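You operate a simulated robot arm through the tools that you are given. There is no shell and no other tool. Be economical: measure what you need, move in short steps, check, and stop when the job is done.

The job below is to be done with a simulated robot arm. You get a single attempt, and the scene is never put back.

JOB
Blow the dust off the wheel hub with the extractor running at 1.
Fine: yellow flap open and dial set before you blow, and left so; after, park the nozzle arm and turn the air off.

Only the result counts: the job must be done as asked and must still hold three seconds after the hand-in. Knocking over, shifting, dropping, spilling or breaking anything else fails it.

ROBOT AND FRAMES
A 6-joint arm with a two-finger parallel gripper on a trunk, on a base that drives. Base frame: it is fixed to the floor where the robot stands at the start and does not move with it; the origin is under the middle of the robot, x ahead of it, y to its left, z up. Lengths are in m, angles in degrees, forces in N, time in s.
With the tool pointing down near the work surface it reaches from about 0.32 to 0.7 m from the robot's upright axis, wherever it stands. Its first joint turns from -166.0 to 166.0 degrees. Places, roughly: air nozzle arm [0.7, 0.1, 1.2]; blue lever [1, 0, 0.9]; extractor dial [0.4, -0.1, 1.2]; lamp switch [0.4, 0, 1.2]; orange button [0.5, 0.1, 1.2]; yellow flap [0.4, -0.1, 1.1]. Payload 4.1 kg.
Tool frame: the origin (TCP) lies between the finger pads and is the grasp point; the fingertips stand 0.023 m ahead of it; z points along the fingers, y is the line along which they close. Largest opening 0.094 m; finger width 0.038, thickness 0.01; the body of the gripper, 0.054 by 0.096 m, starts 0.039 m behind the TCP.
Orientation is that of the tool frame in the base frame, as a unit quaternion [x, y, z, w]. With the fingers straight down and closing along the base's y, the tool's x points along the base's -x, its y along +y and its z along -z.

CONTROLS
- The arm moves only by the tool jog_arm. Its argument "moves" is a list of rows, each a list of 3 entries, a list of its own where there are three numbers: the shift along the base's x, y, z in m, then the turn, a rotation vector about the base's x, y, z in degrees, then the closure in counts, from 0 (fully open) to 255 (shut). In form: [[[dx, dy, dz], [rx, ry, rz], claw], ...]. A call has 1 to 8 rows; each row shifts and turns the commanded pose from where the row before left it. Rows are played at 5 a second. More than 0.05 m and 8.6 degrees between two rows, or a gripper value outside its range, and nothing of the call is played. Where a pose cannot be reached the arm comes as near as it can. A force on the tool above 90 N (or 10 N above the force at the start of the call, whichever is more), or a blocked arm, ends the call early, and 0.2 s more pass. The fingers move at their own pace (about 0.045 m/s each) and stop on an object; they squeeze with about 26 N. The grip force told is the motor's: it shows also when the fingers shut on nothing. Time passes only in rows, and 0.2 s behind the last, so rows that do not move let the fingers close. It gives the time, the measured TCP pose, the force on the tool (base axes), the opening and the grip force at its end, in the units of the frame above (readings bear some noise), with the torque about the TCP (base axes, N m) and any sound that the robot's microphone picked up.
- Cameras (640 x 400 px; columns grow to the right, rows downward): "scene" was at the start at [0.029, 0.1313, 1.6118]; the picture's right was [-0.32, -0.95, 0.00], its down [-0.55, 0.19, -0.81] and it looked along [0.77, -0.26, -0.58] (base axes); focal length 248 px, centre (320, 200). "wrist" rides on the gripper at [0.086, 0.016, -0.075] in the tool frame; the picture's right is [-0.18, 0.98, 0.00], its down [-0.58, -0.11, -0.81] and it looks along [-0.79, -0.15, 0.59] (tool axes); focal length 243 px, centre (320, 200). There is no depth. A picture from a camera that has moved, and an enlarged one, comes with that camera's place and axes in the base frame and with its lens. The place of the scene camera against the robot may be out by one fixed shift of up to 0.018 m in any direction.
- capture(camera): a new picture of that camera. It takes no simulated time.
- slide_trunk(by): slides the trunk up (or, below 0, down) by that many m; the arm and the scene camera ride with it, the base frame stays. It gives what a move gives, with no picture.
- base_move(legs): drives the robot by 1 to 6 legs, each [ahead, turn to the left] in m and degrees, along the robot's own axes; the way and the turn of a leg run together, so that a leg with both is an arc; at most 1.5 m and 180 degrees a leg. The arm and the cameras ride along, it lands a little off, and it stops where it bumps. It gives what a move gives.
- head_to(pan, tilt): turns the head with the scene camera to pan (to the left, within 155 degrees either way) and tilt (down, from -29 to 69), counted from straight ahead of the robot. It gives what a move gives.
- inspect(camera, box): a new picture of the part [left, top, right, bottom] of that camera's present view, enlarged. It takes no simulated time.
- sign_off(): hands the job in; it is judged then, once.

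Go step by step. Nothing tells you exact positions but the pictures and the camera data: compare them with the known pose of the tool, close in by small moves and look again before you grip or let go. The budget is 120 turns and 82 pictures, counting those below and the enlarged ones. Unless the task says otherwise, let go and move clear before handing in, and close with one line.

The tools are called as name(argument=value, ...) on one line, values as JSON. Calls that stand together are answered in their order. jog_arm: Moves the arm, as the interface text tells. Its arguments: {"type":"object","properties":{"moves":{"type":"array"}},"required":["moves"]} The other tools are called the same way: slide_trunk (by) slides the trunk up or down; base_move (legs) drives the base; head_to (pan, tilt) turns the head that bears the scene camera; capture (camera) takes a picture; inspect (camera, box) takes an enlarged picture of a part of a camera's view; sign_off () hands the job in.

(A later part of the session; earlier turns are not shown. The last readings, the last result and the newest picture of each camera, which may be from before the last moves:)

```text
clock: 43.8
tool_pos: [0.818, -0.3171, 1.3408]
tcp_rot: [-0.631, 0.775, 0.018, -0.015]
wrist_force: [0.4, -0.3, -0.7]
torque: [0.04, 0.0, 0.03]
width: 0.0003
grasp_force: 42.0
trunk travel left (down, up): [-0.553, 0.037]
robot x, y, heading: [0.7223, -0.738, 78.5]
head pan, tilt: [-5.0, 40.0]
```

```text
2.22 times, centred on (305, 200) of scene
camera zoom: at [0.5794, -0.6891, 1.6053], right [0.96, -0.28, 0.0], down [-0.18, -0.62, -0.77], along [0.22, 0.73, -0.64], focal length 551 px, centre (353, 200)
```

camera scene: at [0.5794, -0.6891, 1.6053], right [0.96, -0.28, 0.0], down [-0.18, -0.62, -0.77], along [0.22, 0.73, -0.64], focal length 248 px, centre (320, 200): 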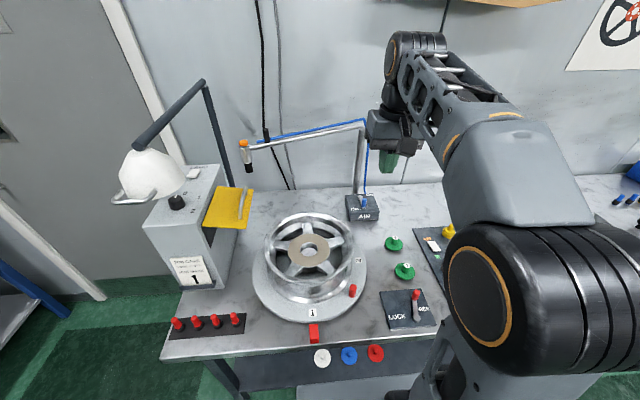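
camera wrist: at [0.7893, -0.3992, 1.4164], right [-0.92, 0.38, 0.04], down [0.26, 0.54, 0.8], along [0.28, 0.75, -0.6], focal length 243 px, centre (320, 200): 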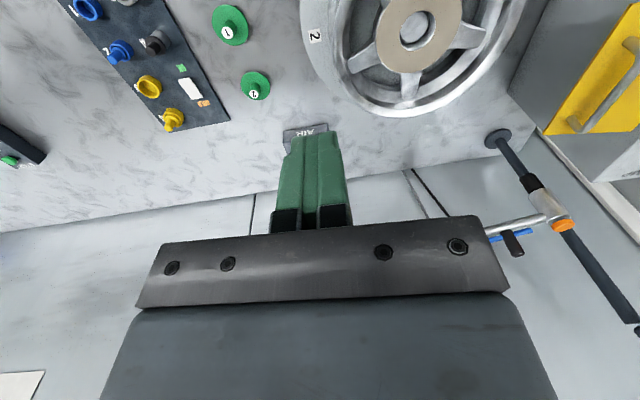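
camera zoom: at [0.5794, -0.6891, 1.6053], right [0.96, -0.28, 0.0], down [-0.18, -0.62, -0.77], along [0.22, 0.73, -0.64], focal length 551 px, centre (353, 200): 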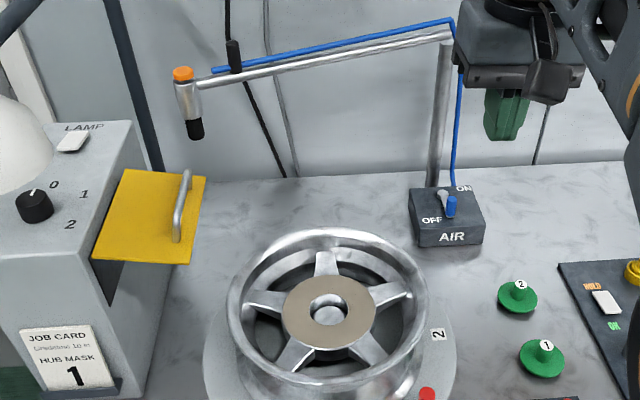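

The lever points to the front, which is OFF, and ON is a swing to the right. I place its blue peg near (0.974, 0.011, 0.94) and the pivot at (0.993, 0.079). The boom pivots near (1.0, 0.145) and the hub is at about (0.68, -0.20). I'll shift the base along the bench to reach the lever.

base_move(legs=[[0, -78], [0.18, 0], [0, 78]])

jog_arm(moves=[[[0, 0, -0.03], [6.87, -1.33, 0], 255], [[0, 0, -0.03], [6.87, -1.33, 0], 255], [[0, 0, -0.03], [6.87, -1.33, 0], 255], [[0, 0, -0.03], [6.87, -1.33, 0], 255], [[0, 0, -0.03], [6.87, -1.33, 0], 255]])

capture(camera="wrist")

capture(camera="scene")

```text
clock: 49.8
tool_pos: [1.3302, -0.653, 1.3415]
tcp_rot: [-0.106, 0.994, 0.023, -0.002]
wrist_force: [0.0, -0.1, -0.2]
torque: [-0.04, 0.03, 0.02]
width: 0.0
grasp_force: 42.5
trunk travel left (down, up): [-0.553, 0.037]
robot x, y, heading: [0.9066, -0.7389, 10.8]
head pan, tilt: [-5.0, 40.0]
stopped in leg 3: the robot was blocked; the commanded pose is now the measured one
```

```text
clock: 51.0
tool_pos: [1.3293, -0.6548, 1.1897]
tcp_rot: [-0.103, 0.941, 0.31, 0.086]
wrist_force: [-0.6, -0.7, -0.3]
torque: [0.02, 0.01, 0.0]
width: 0.0
grasp_force: 42.3
trunk travel left (down, up): [-0.553, 0.037]
robot x, y, heading: [0.9075, -0.7394, 10.6]
head pan, tilt: [-5.0, 40.0]
```

```text
41 pictures are left
camera wrist: at [1.2362, -0.6994, 1.2386], right [-0.07, 0.8, 0.6], down [0.51, -0.49, 0.71], along [0.86, 0.35, -0.37], focal length 243 px, centre (320, 200)
```

wrist: 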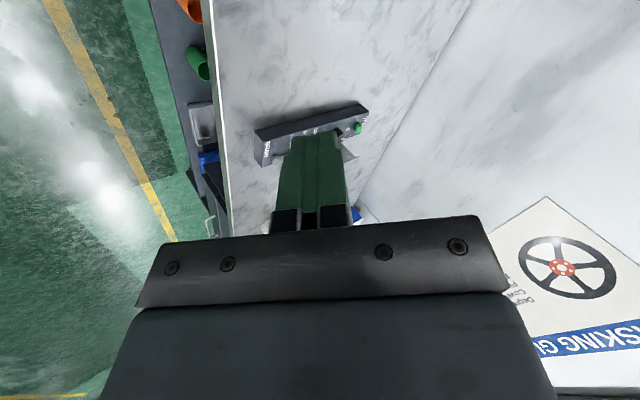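

```text
40 pictures are left
camera scene: at [0.9073, -0.5844, 1.6054], right [0.1, -0.99, 0.0], down [-0.64, -0.06, -0.77], along [0.76, 0.08, -0.64], focal length 248 px, centre (320, 200)
```

scene: 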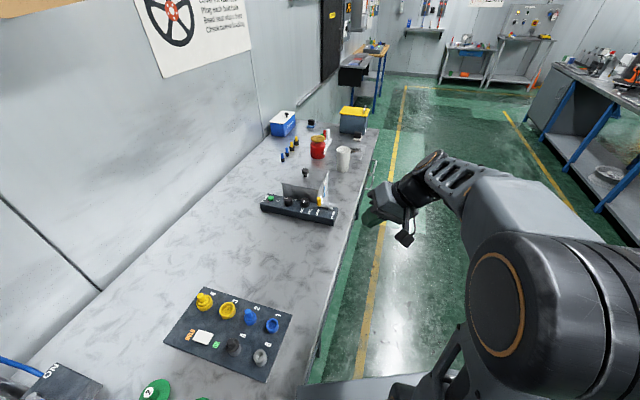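

The base's corner touched the bench while turning, with no load on the arm. I'll raise the arm and swing away from the bench to gain clearance, then turn to face it.

jog_arm(moves=[[[0, 0, 0.05], [0, 0, 0], 255], [[0, 0, 0.05], [0, 0, 0], 255]])

base_move(legs=[[0, -36], [0.18, 0], [0, 25], [-0.2, 0], [0, 78]])

capture(camera="scene")

```text
clock: 51.6
tool_pos: [1.3296, -0.6559, 1.291]
tcp_rot: [-0.102, 0.942, 0.308, 0.086]
wrist_force: [0.1, -0.7, -0.2]
torque: [0.0, -0.02, -0.02]
width: 0.0001
grasp_force: 42.4
trunk travel left (down, up): [-0.553, 0.037]
robot x, y, heading: [0.9074, -0.7384, 10.6]
head pan, tilt: [-5.0, 40.0]
```

```text
clock: 60.6
tool_pos: [0.9609, -0.3935, 1.2906]
tcp_rot: [-0.606, 0.729, 0.304, -0.098]
wrist_force: [0.6, 0.1, 0.2]
torque: [0.02, 0.01, -0.02]
width: 0.0
grasp_force: 41.8
trunk travel left (down, up): [-0.553, 0.037]
robot x, y, heading: [0.8736, -0.816, 77.9]
head pan, tilt: [-5.0, 40.0]
```

```text
39 pictures are left
camera scene: at [0.7277, -0.764, 1.6053], right [0.95, -0.3, 0.0], down [-0.19, -0.61, -0.77], along [0.23, 0.73, -0.64], focal length 248 px, centre (320, 200)
```

scene: 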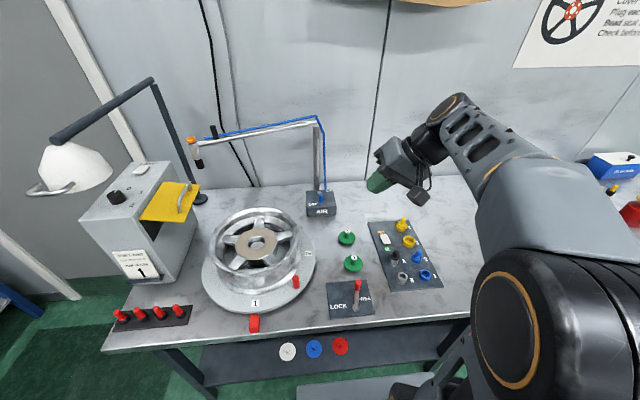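

I'm clear and facing the bench. I'll drive a little closer, then bring the closed fingers to the left of the lever peg, tilted forward.

base_move(legs=[[0.1, 0]])

jog_arm(moves=[[[-0.005, 0.036, -0.03], [-1.33, -6.87, 0], 255], [[-0.005, 0.036, -0.03], [-1.33, -6.87, 0], 255], [[-0.005, 0.036, -0.03], [-1.33, -6.87, 0], 255], [[-0.005, 0.036, -0.03], [-1.33, -6.87, 0], 255], [[-0.005, 0.036, -0.03], [-1.33, -6.87, 0], 255], [[-0.005, 0.036, -0.03], [7.86, -1.52, 0], 255], [[-0.005, 0.036, -0.03], [7.86, -1.52, 0], 255], [[-0.005, 0.036, -0.03], [7.86, -1.52, 0], 255]])

capture(camera="wrist")

inspect(camera="scene", box=[270, 110, 410, 240])

```text
clock: 61.7
tool_pos: [0.9829, -0.2939, 1.29]
tcp_rot: [-0.604, 0.73, 0.305, -0.099]
wrist_force: [0.0, 0.5, -0.4]
torque: [-0.01, 0.01, 0.0]
width: 0.0
grasp_force: 42.3
trunk travel left (down, up): [-0.553, 0.037]
robot x, y, heading: [0.8964, -0.7171, 77.6]
head pan, tilt: [-5.0, 40.0]
```

```text
clock: 63.5
tool_pos: [0.9428, -0.0072, 1.0503]
tcp_rot: [-0.631, 0.708, 0.195, 0.25]
wrist_force: [0.2, -0.4, 1.3]
torque: [0.04, 0.0, 0.02]
width: 0.0001
grasp_force: 42.3
trunk travel left (down, up): [-0.553, 0.037]
robot x, y, heading: [0.8954, -0.7176, 77.7]
head pan, tilt: [-5.0, 40.0]
```

```text
38 pictures are left
camera wrist: at [0.9122, -0.1174, 1.0572], right [-0.96, 0.27, 0.07], down [0.07, -0.03, 1.0], along [0.27, 0.96, 0.01], focal length 243 px, centre (320, 200)
```

wrist: 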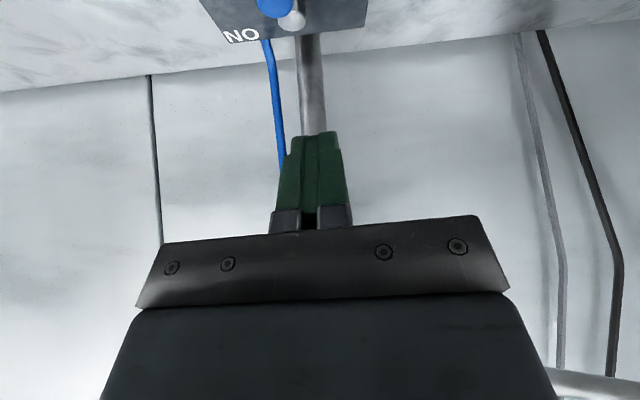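

```text
3.08 times, centred on (340, 175) of scene
camera zoom: at [0.7491, -0.6649, 1.6053], right [0.95, -0.3, 0.0], down [-0.19, -0.61, -0.77], along [0.23, 0.73, -0.64], focal length 763 px, centre (258, 277)
```

zoom: 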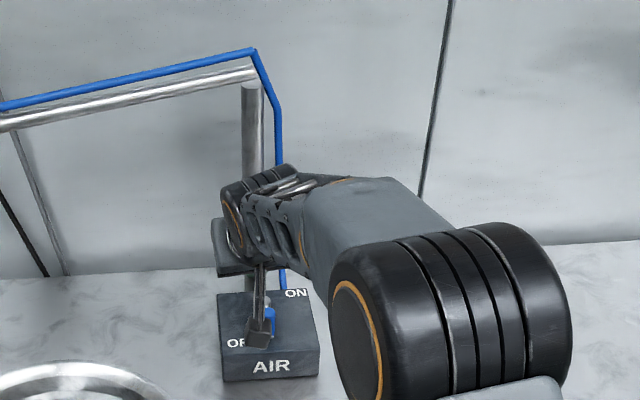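

The lever is ahead and the fingers are just left of the peg. I'll shift slightly further left, descend beside it, and check.

jog_arm(moves=[[[-0.013, 0.005, -0.035], [0, 0, 0], 255], [[0, 0.004, -0.04], [0, 0, 0], 255], [[0, 0.004, -0.038], [0, 0, 0], 255]])

capture(camera="wrist")

inspect(camera="scene", box=[290, 160, 390, 240])

```text
clock: 64.3
tool_pos: [0.9294, 0.0066, 0.94]
tcp_rot: [-0.632, 0.707, 0.196, 0.25]
wrist_force: [-0.8, -2.3, 7.0]
torque: [-0.08, 0.06, 0.06]
width: 0.0001
grasp_force: 42.6
trunk travel left (down, up): [-0.553, 0.037]
robot x, y, heading: [0.8936, -0.7209, 77.6]
head pan, tilt: [-5.0, 40.0]
```

```text
36 pictures are left
camera wrist: at [0.8988, -0.1048, 0.9467], right [-0.96, 0.27, 0.07], down [0.07, -0.03, 1.0], along [0.27, 0.96, 0.01], focal length 243 px, centre (320, 200)
```

wrist: 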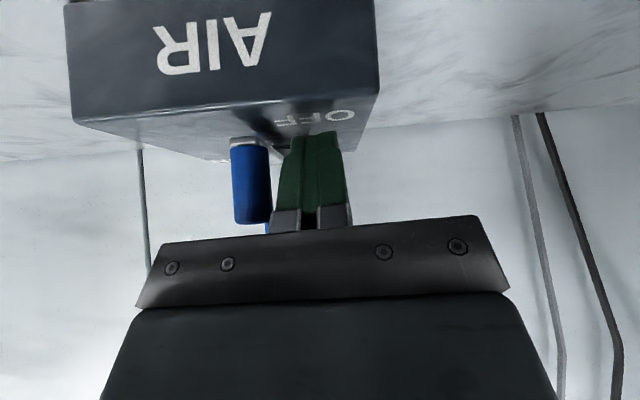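

```text
5.00 times, centred on (340, 200) of scene
camera zoom: at [0.7492, -0.6671, 1.6056], right [0.95, -0.3, 0.0], down [-0.19, -0.61, -0.77], along [0.23, 0.73, -0.64], focal length 1240 px, centre (220, 200)
```

zoom: 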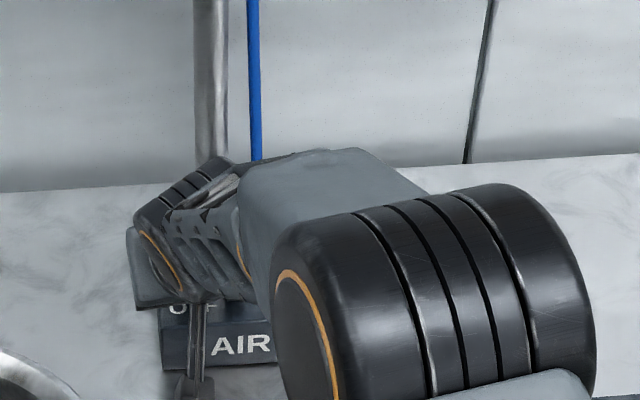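

The fingers are beside the peg, barely grazing the box, so I'll lift 5 mm. Then I'll sweep the peg to the right along its arc.

jog_arm(moves=[[[0, 0, 0.005], [0, 0, 0], 255], [[0.0227, -0.0003, 0], [0, 0, 0], 255], [[0.0182, -0.0005, 0], [0, 0, 0], 255], [[0.0179, -0.0024, 0], [0, 0, 0], 255], [[0.0182, -0.0005, 0], [0, 0, 0], 255], [[0.0175, 0.0007, 0], [0, 0, 0], 255]])

capture(camera="wrist")

```text
clock: 65.7
tool_pos: [1.0061, 0.0089, 0.9413]
tcp_rot: [-0.64, 0.7, 0.196, 0.249]
wrist_force: [-55.8, 31.1, -5.6]
torque: [0.17, 0.58, 1.75]
width: 0.0001
grasp_force: 41.7
trunk travel left (down, up): [-0.553, 0.037]
robot x, y, heading: [0.893, -0.7161, 78.7]
head pan, tilt: [-5.0, 40.0]
```

```text
34 pictures are left
camera wrist: at [0.979, -0.1025, 0.949], right [-0.97, 0.25, 0.07], down [0.06, -0.02, 1.0], along [0.25, 0.97, 0.01], focal length 243 px, centre (320, 200)
```

wrist: 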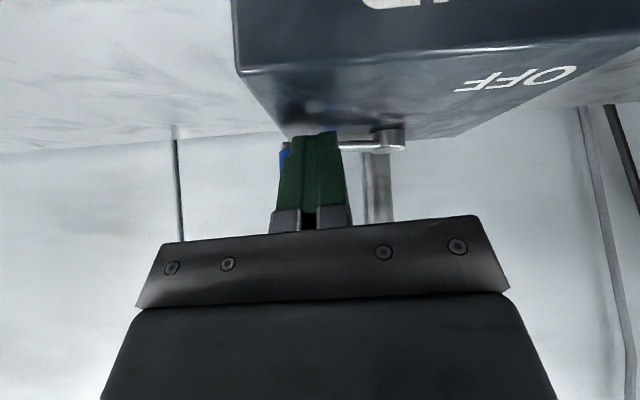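

The lever has swung most of the way. The remaining push is toward the back, so I'll ease off sideways and push in +y'.

jog_arm(moves=[[[-0.005, 0.001, 0.003], [0, 0, 0], 255], [[0.001, 0.008, 0], [0, 0, 0], 255], [[0.0015, 0.008, 0], [0, 0, 0], 255]])

inspect(camera="wrist", box=[220, 40, 440, 240])

```text
clock: 66.5
tool_pos: [1.0103, 0.0204, 0.9424]
tcp_rot: [-0.636, 0.705, 0.192, 0.247]
wrist_force: [-47.3, 6.7, -9.7]
torque: [-0.14, 0.49, 1.29]
width: 0.0
grasp_force: 42.2
trunk travel left (down, up): [-0.553, 0.037]
robot x, y, heading: [0.8926, -0.7165, 78.5]
head pan, tilt: [-5.0, 40.0]
```

```text
2.00 times, centred on (330, 140) of wrist
camera zoom: at [0.9821, -0.0904, 0.9506], right [-0.96, 0.26, 0.07], down [0.06, -0.02, 1.0], along [0.26, 0.96, 0.0], focal length 485 px, centre (300, 320)
```

zoom: 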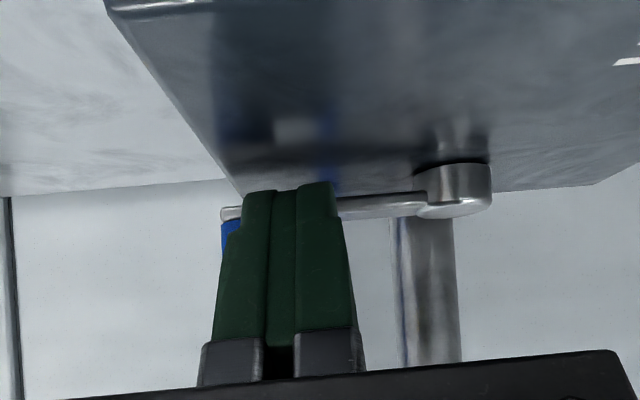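

The lever now lies to the right. I'll back off and raise up to read it.

jog_arm(moves=[[[-0.012, -0.01, 0.01], [0, 0, 0], 255], [[-0.008, -0.04, 0.02], [0, 0, 0], 255], [[0, -0.04, 0.03], [-7.86, 1.52, 0], 255], [[0, -0.03, 0.04], [-7.86, 1.52, 0], 255], [[0, -0.02, 0.04], [-7.86, 1.52, 0], 255], [[0, -0.02, 0.04], [-7.86, 1.52, 0], 255]])

capture(camera="wrist")

inspect(camera="scene", box=[270, 150, 410, 240])

```text
clock: 67.9
tool_pos: [1.0015, -0.1402, 1.126]
tcp_rot: [-0.665, 0.746, 0.028, 0.03]
wrist_force: [0.3, 0.3, 0.2]
torque: [-0.01, -0.03, -0.01]
width: 0.0001
grasp_force: 42.1
trunk travel left (down, up): [-0.553, 0.037]
robot x, y, heading: [0.8926, -0.7186, 77.7]
head pan, tilt: [-5.0, 40.0]
```

```text
32 pictures are left
camera wrist: at [0.9757, -0.2312, 1.193], right [-0.96, 0.3, 0.02], down [0.17, 0.5, 0.85], along [0.24, 0.82, -0.52], focal length 243 px, centre (320, 200)
```

wrist: 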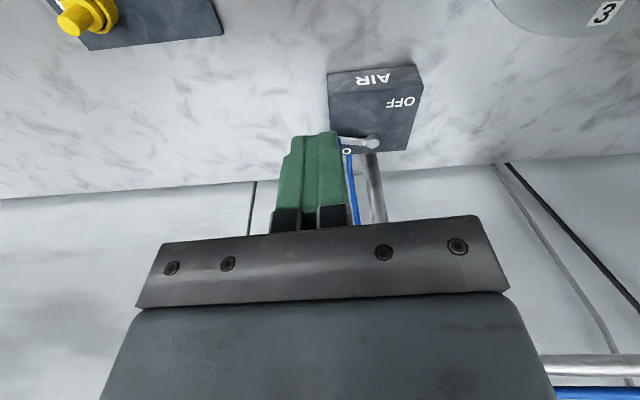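

```text
4.44 times, centred on (340, 195) of scene
camera zoom: at [0.7488, -0.6657, 1.6052], right [0.95, -0.3, 0.0], down [-0.19, -0.61, -0.77], along [0.23, 0.73, -0.64], focal length 1102 px, centre (231, 222)
```

zoom: 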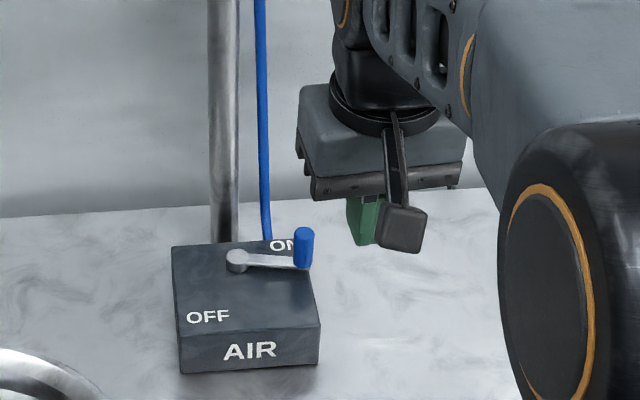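

The lever now sits at ON. Next is the dial: I'll retract the arm and drive back around to the end of the bench.

jog_arm(moves=[[[-0.008, -0.035, 0.033], [0, 0, 0], 255], [[-0.008, -0.035, 0.033], [0, 0, 0], 255], [[-0.008, -0.035, 0.033], [0, 0, 0], 255], [[-0.008, -0.035, 0.033], [0, 0, 0], 255], [[-0.008, -0.035, 0.033], [0, 0, 0], 128], [[-0.008, -0.035, 0.033], [0, 0, 0], 128], [[-0.008, -0.035, 0.033], [0, 0, 0], 128], [[-0.008, -0.035, 0.033], [0, 0, 0], 128]])

base_move(legs=[[-0.12, 0], [0, 97], [1.17, 0], [0, -97], [0.62, 0], [0, -77]])

head_to(pan=0, tilt=35)

capture(camera="scene")

```text
clock: 69.7
tool_pos: [0.938, -0.4211, 1.3892]
tcp_rot: [-0.665, 0.746, 0.028, 0.032]
wrist_force: [0.5, -0.2, -0.2]
torque: [0.02, 0.0, -0.02]
width: 0.0468
grasp_force: 0.1
trunk travel left (down, up): [-0.553, 0.037]
robot x, y, heading: [0.892, -0.7153, 77.8]
head pan, tilt: [-5.0, 40.0]
```

```text
clock: 91.0
tool_pos: [0.1326, -0.1027, 1.3882]
tcp_rot: [-0.066, 0.997, 0.003, 0.041]
wrist_force: [0.2, -0.4, -0.7]
torque: [0.0, 0.01, 0.01]
width: 0.0469
grasp_force: 0.1
trunk travel left (down, up): [-0.553, 0.037]
robot x, y, heading: [-0.1684, -0.1286, 2.1]
head pan, tilt: [-5.0, 40.0]
```

```text
clock: 91.7
tool_pos: [0.1316, -0.1021, 1.3886]
tcp_rot: [-0.066, 0.997, 0.003, 0.041]
wrist_force: [-0.9, 0.3, -0.1]
torque: [0.04, 0.0, 0.04]
width: 0.0468
grasp_force: 0.0
trunk travel left (down, up): [-0.553, 0.037]
robot x, y, heading: [-0.1663, -0.1346, 1.6]
head pan, tilt: [0.0, 35.0]
```

```text
30 pictures are left
camera scene: at [-0.1384, 0.0296, 1.6128], right [0.03, -1.0, 0.0], down [-0.57, -0.02, -0.82], along [0.82, 0.03, -0.57], focal length 248 px, centre (320, 200)
```

scene: 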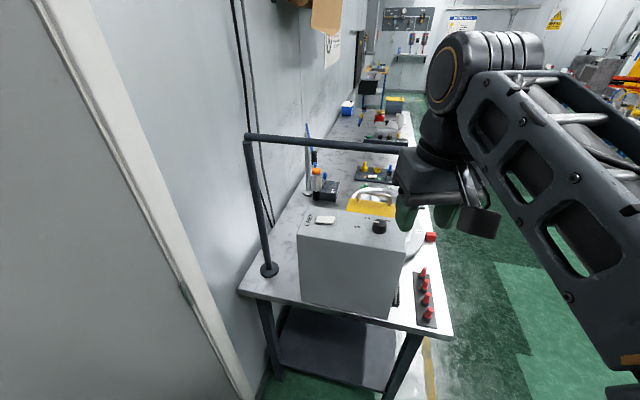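

I'm at the bench end with a clear line to the dial below the lamp. I'll tilt the tool to about 40° below horizontal and come to a standoff in front of the dial.

jog_arm(moves=[[[0.0222, -0.0017, -0.0217], [0.98, -7.43, 0], 75], [[0.0222, -0.0017, -0.0217], [0.98, -7.43, 0], 75], [[0.0222, -0.0017, -0.0217], [0.98, -7.43, 0], 75], [[0.0222, -0.0017, -0.0217], [0.98, -7.43, 0], 75], [[0.0222, -0.0017, -0.0217], [0.98, -7.43, 0], 75], [[0.0222, -0.0017, -0.0217], [0.98, -7.43, 0], 75]])

capture(camera="wrist")

inspect(camera="scene", box=[280, 120, 460, 260])

```text
clock: 93.1
tool_pos: [0.265, -0.1115, 1.258]
tcp_rot: [-0.06, 0.906, 0.028, 0.419]
wrist_force: [0.3, 0.3, -0.3]
torque: [0.0, -0.02, -0.01]
width: 0.0667
grasp_force: 0.0
trunk travel left (down, up): [-0.553, 0.037]
robot x, y, heading: [-0.1675, -0.1283, 2.1]
head pan, tilt: [0.0, 35.0]
```

```text
29 pictures are left
camera wrist: at [0.1519, -0.111, 1.2398], right [-0.01, 0.99, 0.14], down [-0.22, -0.14, 0.96], along [0.97, -0.02, 0.22], focal length 243 px, centre (320, 200)
```

wrist: 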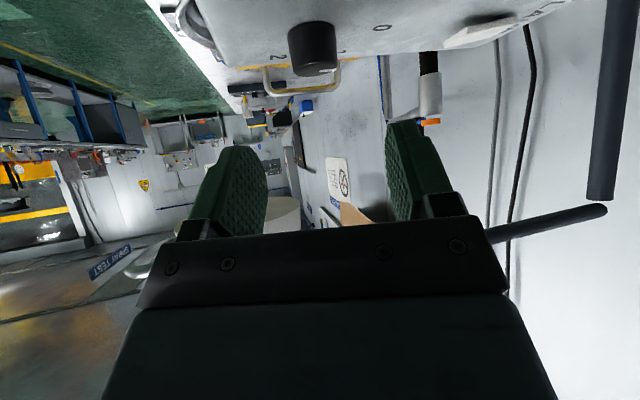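

```text
2.86 times, centred on (370, 190) of scene
camera zoom: at [-0.1381, 0.0296, 1.6129], right [0.03, -1.0, 0.0], down [-0.57, -0.02, -0.82], along [0.82, 0.03, -0.57], focal length 709 px, centre (177, 229)
```

zoom: 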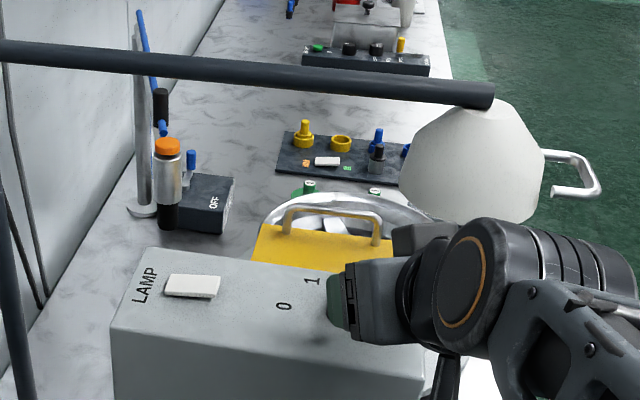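

The dial is straight ahead, its top near z 1.187 and the box top near 1.165. I'll close in part-way with the fingers open and check centring.

jog_arm(moves=[[[0.027, 0.002, -0.018], [0, 0, 0], 75], [[0.027, 0.002, -0.018], [0, 0, 0], 75]])

capture(camera="wrist")

inspect(camera="scene", box=[320, 160, 440, 260])

```text
clock: 93.7
tool_pos: [0.3197, -0.1079, 1.2217]
tcp_rot: [-0.061, 0.905, 0.028, 0.42]
wrist_force: [0.5, -0.2, 0.4]
torque: [0.0, -0.02, 0.0]
width: 0.0665
grasp_force: 0.1
trunk travel left (down, up): [-0.553, 0.037]
robot x, y, heading: [-0.1682, -0.1323, 1.5]
head pan, tilt: [0.0, 35.0]
```

```text
27 pictures are left
camera wrist: at [0.2068, -0.1066, 1.2035], right [-0.01, 0.99, 0.14], down [-0.22, -0.14, 0.96], along [0.97, -0.02, 0.22], focal length 243 px, centre (320, 200)
```

wrist: 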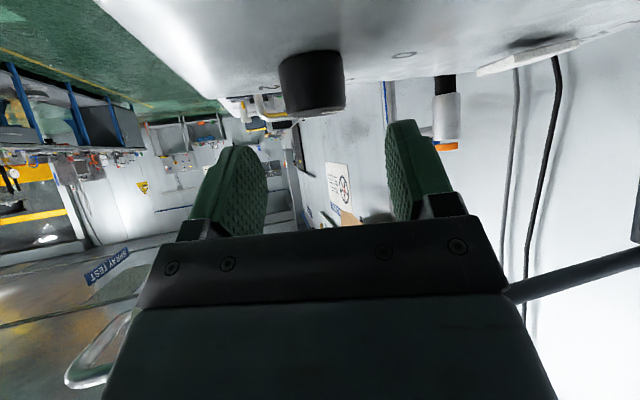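

```text
4.00 times, centred on (380, 210) of scene
camera zoom: at [-0.1375, 0.0296, 1.6128], right [0.03, -1.0, 0.0], down [-0.57, -0.02, -0.82], along [0.82, 0.03, -0.57], focal length 992 px, centre (80, 160)
```

zoom: 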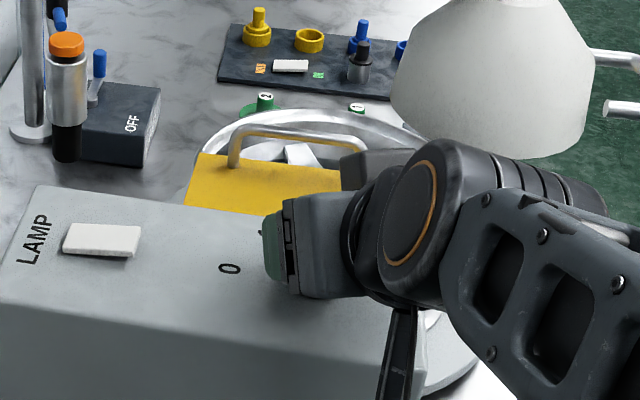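

The knob is centred between the fingers. Final advance, then I'll close gently.

jog_arm(moves=[[[0.014, 0.0005, -0.011], [0, 0, 0], 75], [[0.012, 0.0005, -0.011], [0, 0, 0], 75], [[0, 0, 0], [0, 0, 0], 75]])

capture(camera="wrist")

```text
clock: 94.5
tool_pos: [0.3449, -0.1069, 1.1995]
tcp_rot: [-0.061, 0.905, 0.028, 0.42]
wrist_force: [-0.4, 0.0, -0.6]
torque: [-0.01, -0.01, 0.01]
width: 0.0662
grasp_force: 0.0
trunk travel left (down, up): [-0.553, 0.037]
robot x, y, heading: [-0.1677, -0.1329, 2.0]
head pan, tilt: [0.0, 35.0]
```

```text
25 pictures are left
camera wrist: at [0.2323, -0.1057, 1.1823], right [-0.01, 0.99, 0.14], down [-0.22, -0.14, 0.96], along [0.97, -0.02, 0.22], focal length 243 px, centre (320, 200)
```

wrist: 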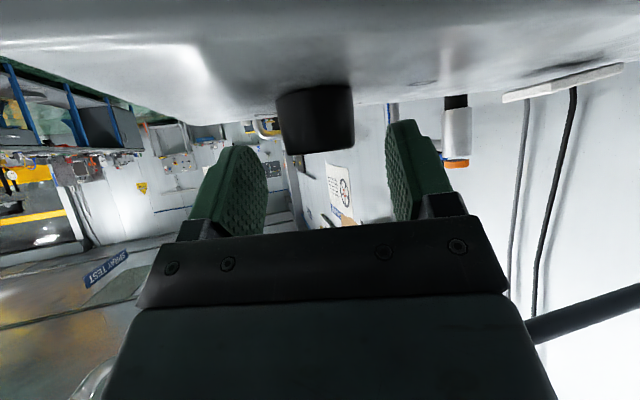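

The fingertips overlap the knob in height. I'll go 6 mm further in and close.

jog_arm(moves=[[[0.007, 0.0005, -0.001], [0, 0, 0], 75], [[0, 0, 0], [0, 0, 0], 255], [[0, 0, 0], [0, 0, 0], 255], [[0, 0, 0], [0, 0, 0], 255], [[0, 0, 0], [0, 0, 0], 255]])

capture(camera="wrist")

```text
clock: 95.7
tool_pos: [0.3525, -0.1044, 1.2002]
tcp_rot: [-0.061, 0.905, 0.028, 0.42]
wrist_force: [0.1, 11.3, 1.2]
torque: [0.3, -0.06, -0.01]
width: 0.0342
grasp_force: 45.2
trunk travel left (down, up): [-0.553, 0.037]
robot x, y, heading: [-0.1689, -0.1285, 1.9]
head pan, tilt: [0.0, 35.0]
```

```text
24 pictures are left
camera wrist: at [0.2388, -0.1033, 1.1816], right [-0.01, 0.99, 0.14], down [-0.22, -0.14, 0.96], along [0.97, -0.02, 0.22], focal length 243 px, centre (320, 200)
```

wrist: 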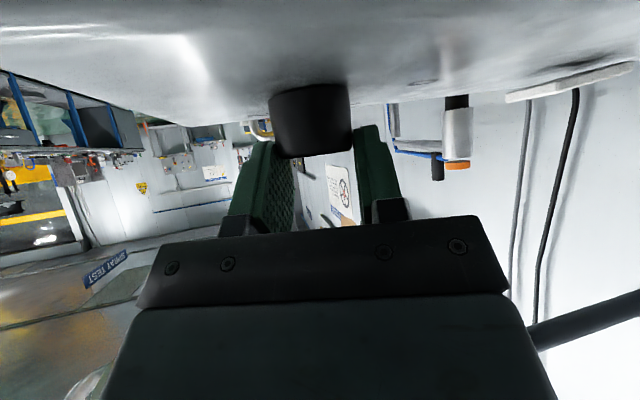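

The knob is gripped at 34 mm. I'll turn it clockwise as seen from above, pivoting about the knob axis, in stages.

jog_arm(moves=[[[0, 0.001, 0], [0, 0, -7], 255], [[0, 0, 0], [0, 0, -7], 255], [[0, 0, 0], [0, 0, -7], 255], [[0, 0, 0], [0, 0, -7], 255]])

inspect(camera="scene", box=[320, 180, 440, 260])

```text
clock: 96.7
tool_pos: [0.3521, -0.103, 1.1992]
tcp_rot: [0.16, 0.892, -0.075, 0.415]
wrist_force: [1.5, 7.4, 8.0]
torque: [0.33, 0.76, 0.01]
width: 0.0344
grasp_force: 44.5
trunk travel left (down, up): [-0.553, 0.037]
robot x, y, heading: [-0.168, -0.1285, 1.7]
head pan, tilt: [0.0, 35.0]
```

```text
5.00 times, centred on (380, 220) of scene
camera zoom: at [-0.1386, 0.0311, 1.6128], right [0.03, -1.0, 0.0], down [-0.57, -0.02, -0.82], along [0.82, 0.03, -0.57], focal length 1240 px, centre (20, 100)
```

zoom: 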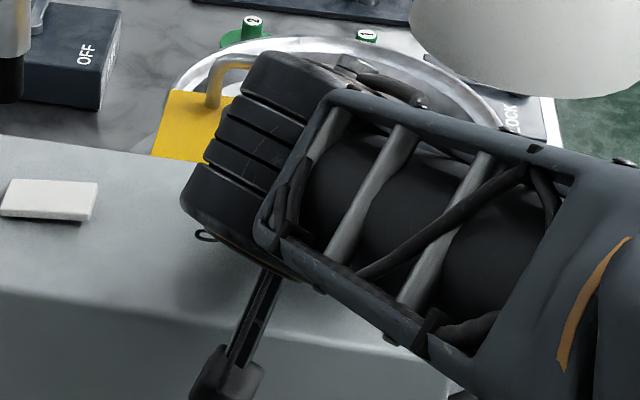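

It's turning cleanly. Another 28° should bring the pointer near 1.

jog_arm(moves=[[[0, 0, 0], [0, 0, -7], 255], [[0, 0, 0], [0, 0, -7], 255], [[0, 0, 0], [0, 0, -7], 255], [[0, 0, 0], [0, 0, -7], 255]])

jog_arm(moves=[[[0, 0, 0], [0, 0, 0], 75], [[0, 0, 0], [0, 0, 0], 75], [[0, 0, 0], [0, 0, 0], 75], [[-0.018, 0.021, 0.018], [0, 0, 0], 75], [[-0.02, 0.024, 0.02], [0, 0, 0], 75], [[-0.02, 0.024, 0.02], [0, 0, 0], 75], [[-0.025, 0.02, 0.02], [0, 0, 0], 75]])

capture(camera="scene")

```text
clock: 97.7
tool_pos: [0.3528, -0.103, 1.2006]
tcp_rot: [0.372, 0.826, -0.173, 0.385]
wrist_force: [7.0, 8.2, 11.3]
torque: [0.0, 0.04, 0.0]
width: 0.0342
grasp_force: 45.5
trunk travel left (down, up): [-0.553, 0.037]
robot x, y, heading: [-0.1671, -0.1319, 2.0]
head pan, tilt: [0.0, 35.0]
```

```text
clock: 99.3
tool_pos: [0.2696, -0.0152, 1.2784]
tcp_rot: [0.371, 0.828, -0.172, 0.384]
wrist_force: [0.4, 0.4, -0.2]
torque: [0.0, 0.0, -0.02]
width: 0.0666
grasp_force: 0.1
trunk travel left (down, up): [-0.553, 0.037]
robot x, y, heading: [-0.1661, -0.1317, 2.2]
head pan, tilt: [0.0, 35.0]
```

```text
22 pictures are left
camera scene: at [-0.1388, 0.0299, 1.6128], right [0.03, -1.0, 0.0], down [-0.57, -0.02, -0.82], along [0.82, 0.03, -0.57], focal length 248 px, centre (320, 200)
```

scene: 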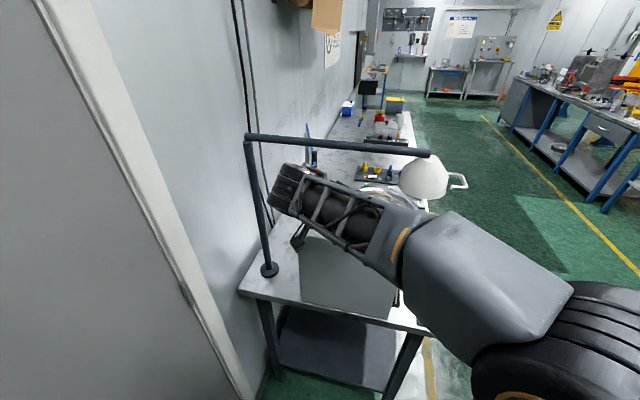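

The arm is near the lamp's arm, so I'll pull straight back and untwist before looking at the dial.

jog_arm(moves=[[[-0.04, 0, 0], [0, 0, 0], 75], [[-0.04, -0.01, 0], [0, 0, 7], 75], [[-0.03, -0.02, 0], [0, 0, 7], 75], [[0, -0.03, 0], [0, 0, 7], 75], [[0, -0.03, 0], [0, 0, 7], 75], [[0, -0.03, 0], [0, 0, 7], 75], [[0, -0.03, 0], [0, 0, 7], 75], [[0, -0.03, 0], [0, 0, 7], 75]])

inspect(camera="scene", box=[290, 180, 440, 270])

```text
clock: 100.9
tool_pos: [0.1657, -0.0644, 1.2495]
tcp_rot: [-0.074, 0.923, 0.026, 0.376]
wrist_force: [0.3, 0.8, 0.6]
torque: [0.0, 0.02, 0.0]
width: 0.0663
grasp_force: 0.0
trunk travel left (down, up): [-0.553, 0.037]
robot x, y, heading: [-0.1653, -0.1294, 2.0]
head pan, tilt: [0.0, 35.0]
stopped in row 7: the arm was blocked; the commanded pose is now the measured one
```

```text
4.27 times, centred on (365, 225) of scene
camera zoom: at [-0.1382, 0.0297, 1.6119], right [0.03, -1.0, 0.0], down [-0.57, -0.02, -0.82], along [0.82, 0.03, -0.57], focal length 1058 px, centre (128, 93)
```

zoom: 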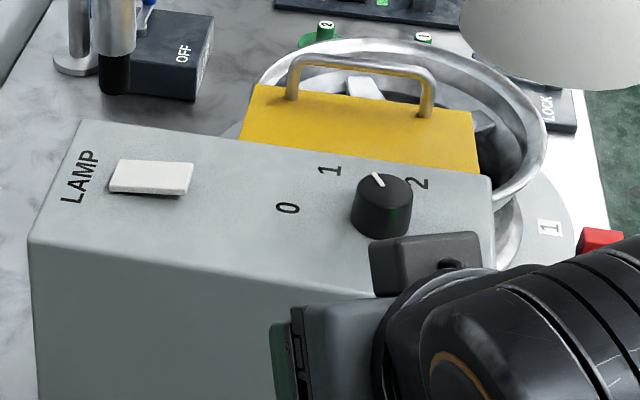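

The pointer now sits at 1, and the flap is still open. I'll back off, bring the tool upright, and drive around to the side for the nozzle.

base_move(legs=[[-0.2, 0]])

jog_arm(moves=[[[0, 0, 0.02], [-0.98, 7.43, 0], 75], [[0, 0, 0.02], [-0.98, 7.43, 0], 150], [[0, 0, 0.02], [-0.98, 7.43, 0], 150], [[0, 0, 0.02], [-0.98, 7.43, 0], 150], [[0, 0, 0.02], [-0.98, 7.43, 0], 150], [[0, 0, 0.03], [-0.65, 4.95, 0], 150]])

base_move(legs=[[0, -70], [0.78, 0], [0, 64], [0.62, 0], [0, 80], [0.13, 0]])

head_to(pan=0, tilt=35)

capture(camera="scene")

```text
clock: 102.5
tool_pos: [-0.036, -0.0699, 1.2518]
tcp_rot: [-0.075, 0.923, 0.027, 0.377]
wrist_force: [0.3, 0.8, -0.5]
torque: [-0.02, 0.0, 0.03]
width: 0.0665
grasp_force: 0.1
trunk travel left (down, up): [-0.553, 0.037]
robot x, y, heading: [-0.3673, -0.1368, 1.9]
head pan, tilt: [0.0, 35.0]
```

```text
clock: 103.9
tool_pos: [-0.0342, -0.0675, 1.3809]
tcp_rot: [-0.077, 0.997, 0.009, 0.015]
wrist_force: [0.1, 0.4, -0.3]
torque: [-0.02, -0.02, -0.03]
width: 0.0387
grasp_force: 0.0
trunk travel left (down, up): [-0.553, 0.037]
robot x, y, heading: [-0.3646, -0.1392, 1.9]
head pan, tilt: [0.0, 35.0]
```

```text
clock: 121.3
tool_pos: [0.6009, -0.4364, 1.3812]
tcp_rot: [-0.662, 0.749, 0.016, 0.007]
wrist_force: [0.6, 0.4, 0.3]
torque: [-0.02, 0.03, 0.01]
width: 0.0385
grasp_force: 0.0
trunk travel left (down, up): [-0.553, 0.037]
robot x, y, heading: [0.5714, -0.7752, 75.9]
head pan, tilt: [0.0, 35.0]
```

```text
clock: 121.9
tool_pos: [0.6015, -0.4389, 1.3816]
tcp_rot: [-0.662, 0.749, 0.016, 0.008]
wrist_force: [-0.4, 0.5, 0.1]
torque: [0.01, 0.02, -0.02]
width: 0.0385
grasp_force: 0.1
trunk travel left (down, up): [-0.553, 0.037]
robot x, y, heading: [0.5768, -0.7762, 76.1]
head pan, tilt: [0.0, 35.0]
```

```text
20 pictures are left
camera scene: at [0.4264, -0.7141, 1.6128], right [0.97, -0.24, 0.0], down [-0.14, -0.56, -0.82], along [0.2, 0.79, -0.57], focal length 248 px, centre (320, 200)
```

scene: 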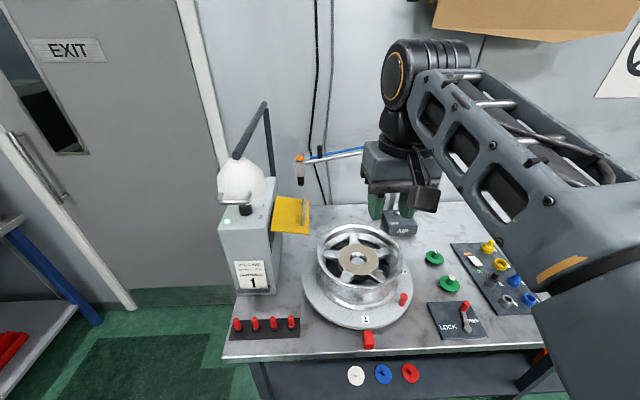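

A green lamp now shows by the dial, so I'll check that close-up. I'll also move in and reach the tilted gripper toward the boom's black handle.

inspect(camera="scene", box=[205, 160, 325, 240])

base_move(legs=[[0.1, 0]])

jog_arm(moves=[[[-0.002, 0.045, -0.009], [7.44, -0.92, 0], 92], [[-0.002, 0.045, -0.009], [7.44, -0.92, 0], 92], [[-0.002, 0.045, -0.009], [7.44, -0.92, 0], 92], [[-0.002, 0.045, -0.009], [7.44, -0.92, 0], 92], [[-0.002, 0.045, -0.009], [7.44, -0.92, 0], 92], [[-0.002, 0.045, -0.009], [7.44, -0.92, 0], 92], [[-0.002, 0.045, -0.009], [0, 0, 0], 92], [[-0.002, 0.04, -0.009], [0, 0, 0], 92]])

capture(camera="wrist")

inspect(camera="scene", box=[260, 100, 440, 230])

```text
5.00 times, centred on (265, 200) of scene
camera zoom: at [0.4264, -0.7141, 1.6128], right [0.97, -0.24, 0.0], down [-0.14, -0.56, -0.82], along [0.2, 0.79, -0.57], focal length 1240 px, centre (595, 200)
```

zoom: 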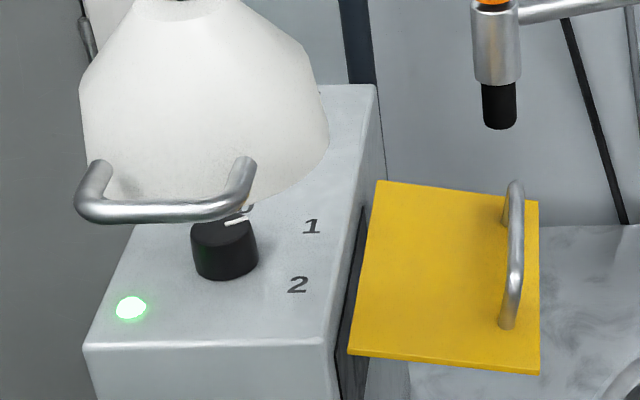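

```text
clock: 123.1
tool_pos: [0.6252, -0.3398, 1.3814]
tcp_rot: [-0.662, 0.749, 0.015, 0.007]
wrist_force: [0.0, 0.7, -0.9]
torque: [-0.01, 0.01, 0.03]
width: 0.0386
grasp_force: 0.1
trunk travel left (down, up): [-0.553, 0.037]
robot x, y, heading: [0.6032, -0.6755, 75.9]
head pan, tilt: [0.0, 35.0]
```

```text
clock: 124.9
tool_pos: [0.6098, 0.0155, 1.308]
tcp_rot: [-0.61, 0.686, 0.267, 0.293]
wrist_force: [-0.4, 0.2, 0.6]
torque: [0.0, 0.02, 0.01]
width: 0.0602
grasp_force: 0.1
trunk travel left (down, up): [-0.553, 0.037]
robot x, y, heading: [0.5968, -0.6774, 76.0]
head pan, tilt: [0.0, 35.0]
```

```text
18 pictures are left
camera wrist: at [0.5816, -0.0952, 1.2954], right [-0.96, 0.24, 0.14], down [0.1, -0.2, 0.97], along [0.26, 0.95, 0.17], focal length 243 px, centre (320, 200)
```

wrist: 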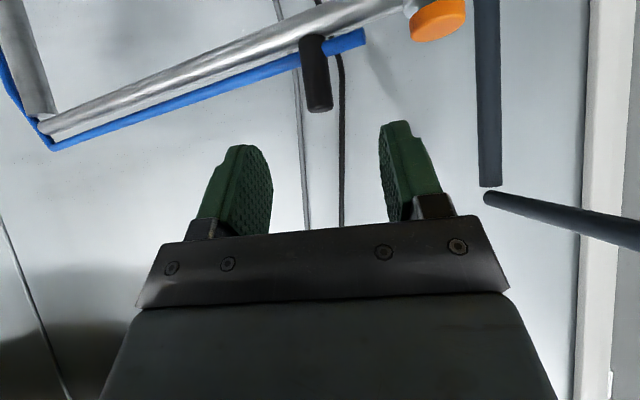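

```text
3.08 times, centred on (350, 165) of scene
camera zoom: at [0.4509, -0.6157, 1.6128], right [0.97, -0.24, 0.0], down [-0.14, -0.56, -0.82], along [0.2, 0.79, -0.57], focal length 763 px, centre (228, 308)
```

zoom: 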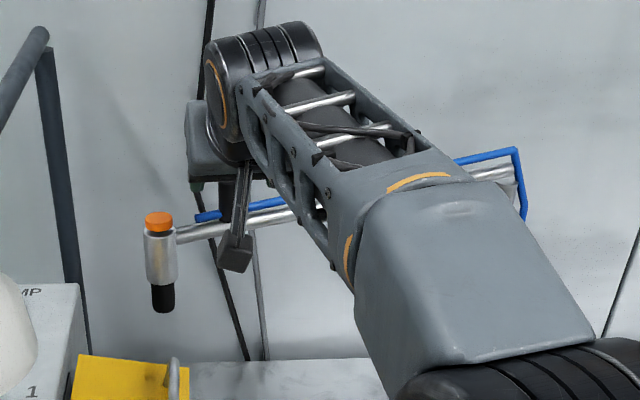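

The extractor's green light is on and the pointer is at 1. The handle is straight ahead between the fingers, so I'll take one step closer along the tool axis and re-measure.

jog_arm(moves=[[[0.004, 0.035, -0.028], [0, 0, 0], 92], [[0, 0, 0], [0, 0, 0], 92]])

capture(camera="wrist")

```text
clock: 125.5
tool_pos: [0.6139, 0.0507, 1.2805]
tcp_rot: [-0.609, 0.686, 0.268, 0.295]
wrist_force: [0.2, -0.3, -0.6]
torque: [0.0, 0.01, -0.03]
width: 0.0601
grasp_force: 0.1
trunk travel left (down, up): [-0.553, 0.037]
robot x, y, heading: [0.6024, -0.6758, 76.2]
head pan, tilt: [0.0, 35.0]
```

```text
16 pictures are left
camera wrist: at [0.5853, -0.0603, 1.2687], right [-0.96, 0.24, 0.14], down [0.1, -0.2, 0.97], along [0.26, 0.95, 0.17], focal length 243 px, centre (320, 200)
```

wrist: 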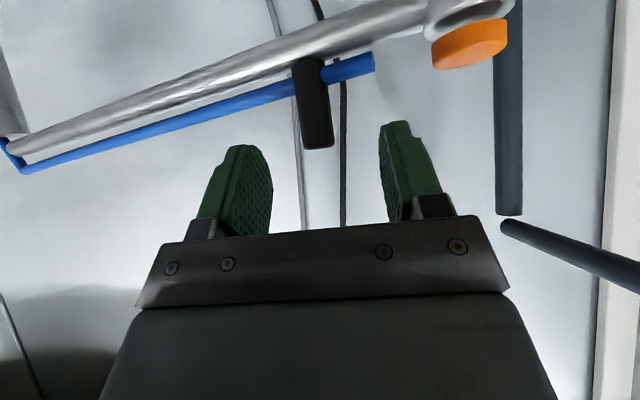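

Parallax puts the handle at about (0.617, 0.075), top z 1.262. Final approach, then I'll grip.

jog_arm(moves=[[[0.001, 0.009, -0.015], [0, 0, 0], 92], [[0.001, 0.01, -0.014], [0, 0, 0], 92], [[0, 0, 0], [0, 0, 0], 92]])

inspect(camera="wrist", box=[180, 60, 460, 260])

```text
clock: 126.3
tool_pos: [0.6148, 0.0697, 1.2515]
tcp_rot: [-0.61, 0.686, 0.268, 0.293]
wrist_force: [-0.2, 0.8, -0.3]
torque: [0.0, 0.0, -0.01]
width: 0.0599
grasp_force: 0.0
trunk travel left (down, up): [-0.553, 0.037]
robot x, y, heading: [0.6019, -0.6767, 75.9]
head pan, tilt: [0.0, 35.0]
```

```text
2.00 times, centred on (320, 160) of wrist
camera zoom: at [0.5872, -0.0414, 1.2398], right [-0.96, 0.24, 0.14], down [0.1, -0.2, 0.97], along [0.26, 0.95, 0.17], focal length 485 px, centre (320, 280)
```

zoom: 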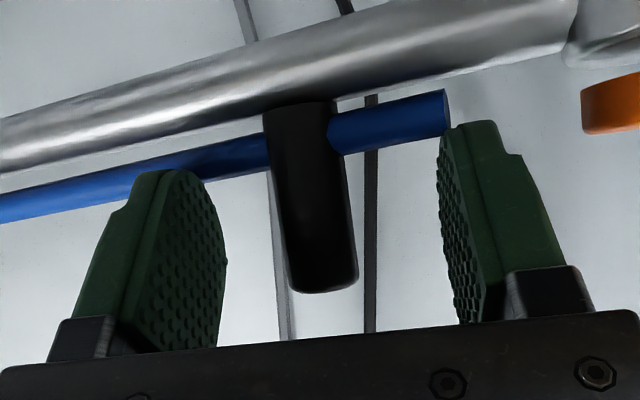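

The handle lies squarely between the pads. Closing.

jog_arm(moves=[[[0, 0, 0], [0, 0, 0], 255], [[0, 0, 0], [0, 0, 0], 255], [[0, 0, 0], [0, 0, 0], 255], [[0, 0, 0], [0, 0, 0], 255]])

```text
clock: 127.3
tool_pos: [0.618, 0.0697, 1.2523]
tcp_rot: [-0.609, 0.686, 0.267, 0.295]
wrist_force: [5.3, 0.2, -1.3]
torque: [-0.18, -1.27, -0.08]
width: 0.0186
grasp_force: 45.2
trunk travel left (down, up): [-0.553, 0.037]
robot x, y, heading: [0.5977, -0.6816, 75.8]
head pan, tilt: [0.0, 35.0]
```

The handle is gripped. I'll swing the boom about its post toward the hub, four small steps first to check the arc by force.

jog_arm(moves=[[[0.0033, -0.0166, 0], [0, 0, 0], 255], [[0.004, -0.0164, 0], [0, 0, 0], 255], [[0.0048, -0.0162, 0], [0, 0, 0], 255], [[0.0055, -0.016, 0], [0, 0, 0], 255]])

```text
clock: 128.3
tool_pos: [0.6325, 0.0039, 1.252]
tcp_rot: [-0.61, 0.685, 0.269, 0.293]
wrist_force: [2.5, -0.5, 2.3]
torque: [0.04, -1.4, -0.25]
width: 0.0184
grasp_force: 45.2
trunk travel left (down, up): [-0.553, 0.037]
robot x, y, heading: [0.5978, -0.6801, 75.7]
head pan, tilt: [0.0, 35.0]
```

Forces are small, so the arc matches. Continuing the swing.

jog_arm(moves=[[[0.0062, -0.0158, 0], [0, 0, 0], 255], [[0.0069, -0.0155, 0], [0, 0, 0], 255], [[0.0075, -0.0152, 0], [0, 0, 0], 255], [[0.0082, -0.0148, 0], [0, 0, 0], 255], [[0.0088, -0.0145, 0], [0, 0, 0], 255], [[0.0094, -0.0141, 0], [0, 0, 0], 255], [[0.01, -0.0136, 0], [0, 0, 0], 255], [[0.0106, -0.0132, 0], [0, 0, 0], 255]])

capture(camera="scene")

```text
clock: 130.1
tool_pos: [0.6994, -0.115, 1.2524]
tcp_rot: [-0.61, 0.685, 0.267, 0.293]
wrist_force: [-8.4, -7.7, -4.7]
torque: [-0.03, -1.32, -0.06]
width: 0.0185
grasp_force: 44.9
trunk travel left (down, up): [-0.553, 0.037]
robot x, y, heading: [0.5978, -0.6758, 75.6]
head pan, tilt: [0.0, 35.0]
```

```text
14 pictures are left
camera scene: at [0.4493, -0.618, 1.6126], right [0.97, -0.24, 0.0], down [-0.14, -0.56, -0.82], along [0.2, 0.79, -0.57], focal length 248 px, centre (320, 200)
```

scene: 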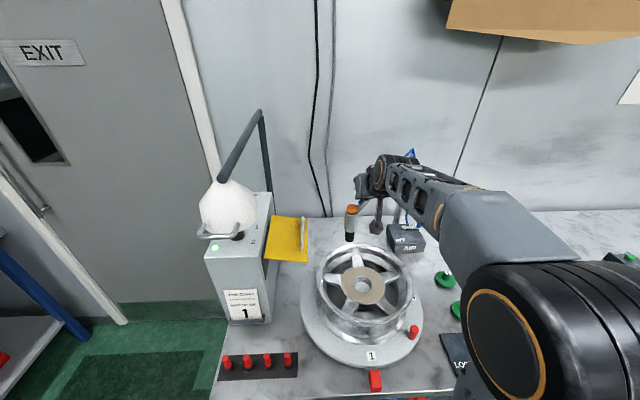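

The nozzle is about 6° short of the hub. Three more small steps.

jog_arm(moves=[[[0.0104, -0.0116, 0], [0, 0, 0], 255], [[0.0109, -0.0111, 0], [0, 0, 0], 255], [[0.0105, -0.01, 0], [0, 0, 0], 255], [[0, 0, 0], [0, 0, 0], 255]])

inspect(camera="scene", box=[290, 170, 450, 330])

inspect(camera="wrist", box=[200, 0, 640, 275])

```text
clock: 131.1
tool_pos: [0.7306, -0.1473, 1.2505]
tcp_rot: [-0.61, 0.686, 0.267, 0.293]
wrist_force: [-7.5, -8.8, -8.2]
torque: [-0.24, -1.22, 0.14]
width: 0.019
grasp_force: 45.1
trunk travel left (down, up): [-0.553, 0.037]
robot x, y, heading: [0.5955, -0.6791, 75.8]
head pan, tilt: [0.0, 35.0]
```

```text
2.50 times, centred on (370, 250) of scene
camera zoom: at [0.4494, -0.6178, 1.6127], right [0.97, -0.24, 0.0], down [-0.14, -0.56, -0.82], along [0.2, 0.79, -0.57], focal length 620 px, centre (195, 75)
```

zoom: 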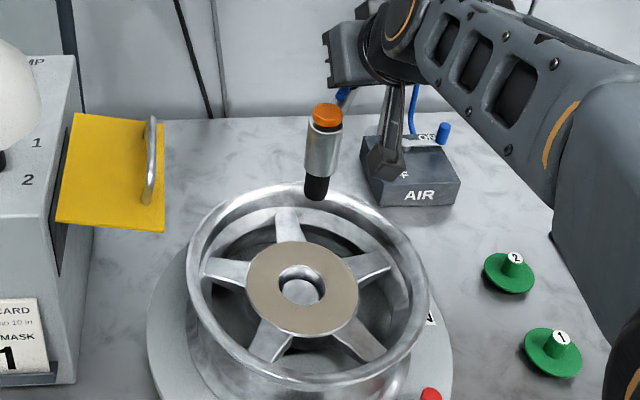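

```text
1.45 times, centred on (420, 138) of wrist
camera zoom: at [0.7024, -0.2584, 1.2399], right [-0.96, 0.24, 0.14], down [0.1, -0.2, 0.97], along [0.26, 0.95, 0.17], focal length 353 px, centre (174, 291)
```

zoom: 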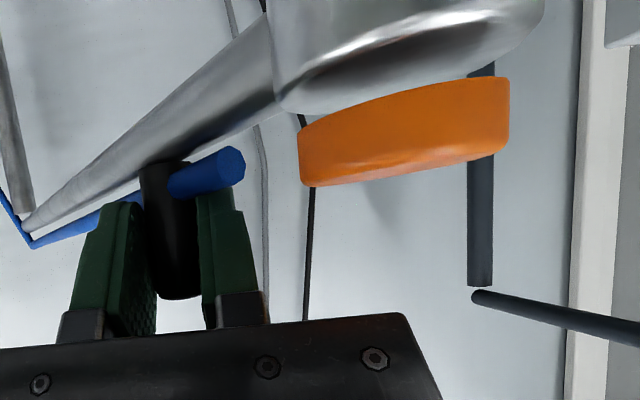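

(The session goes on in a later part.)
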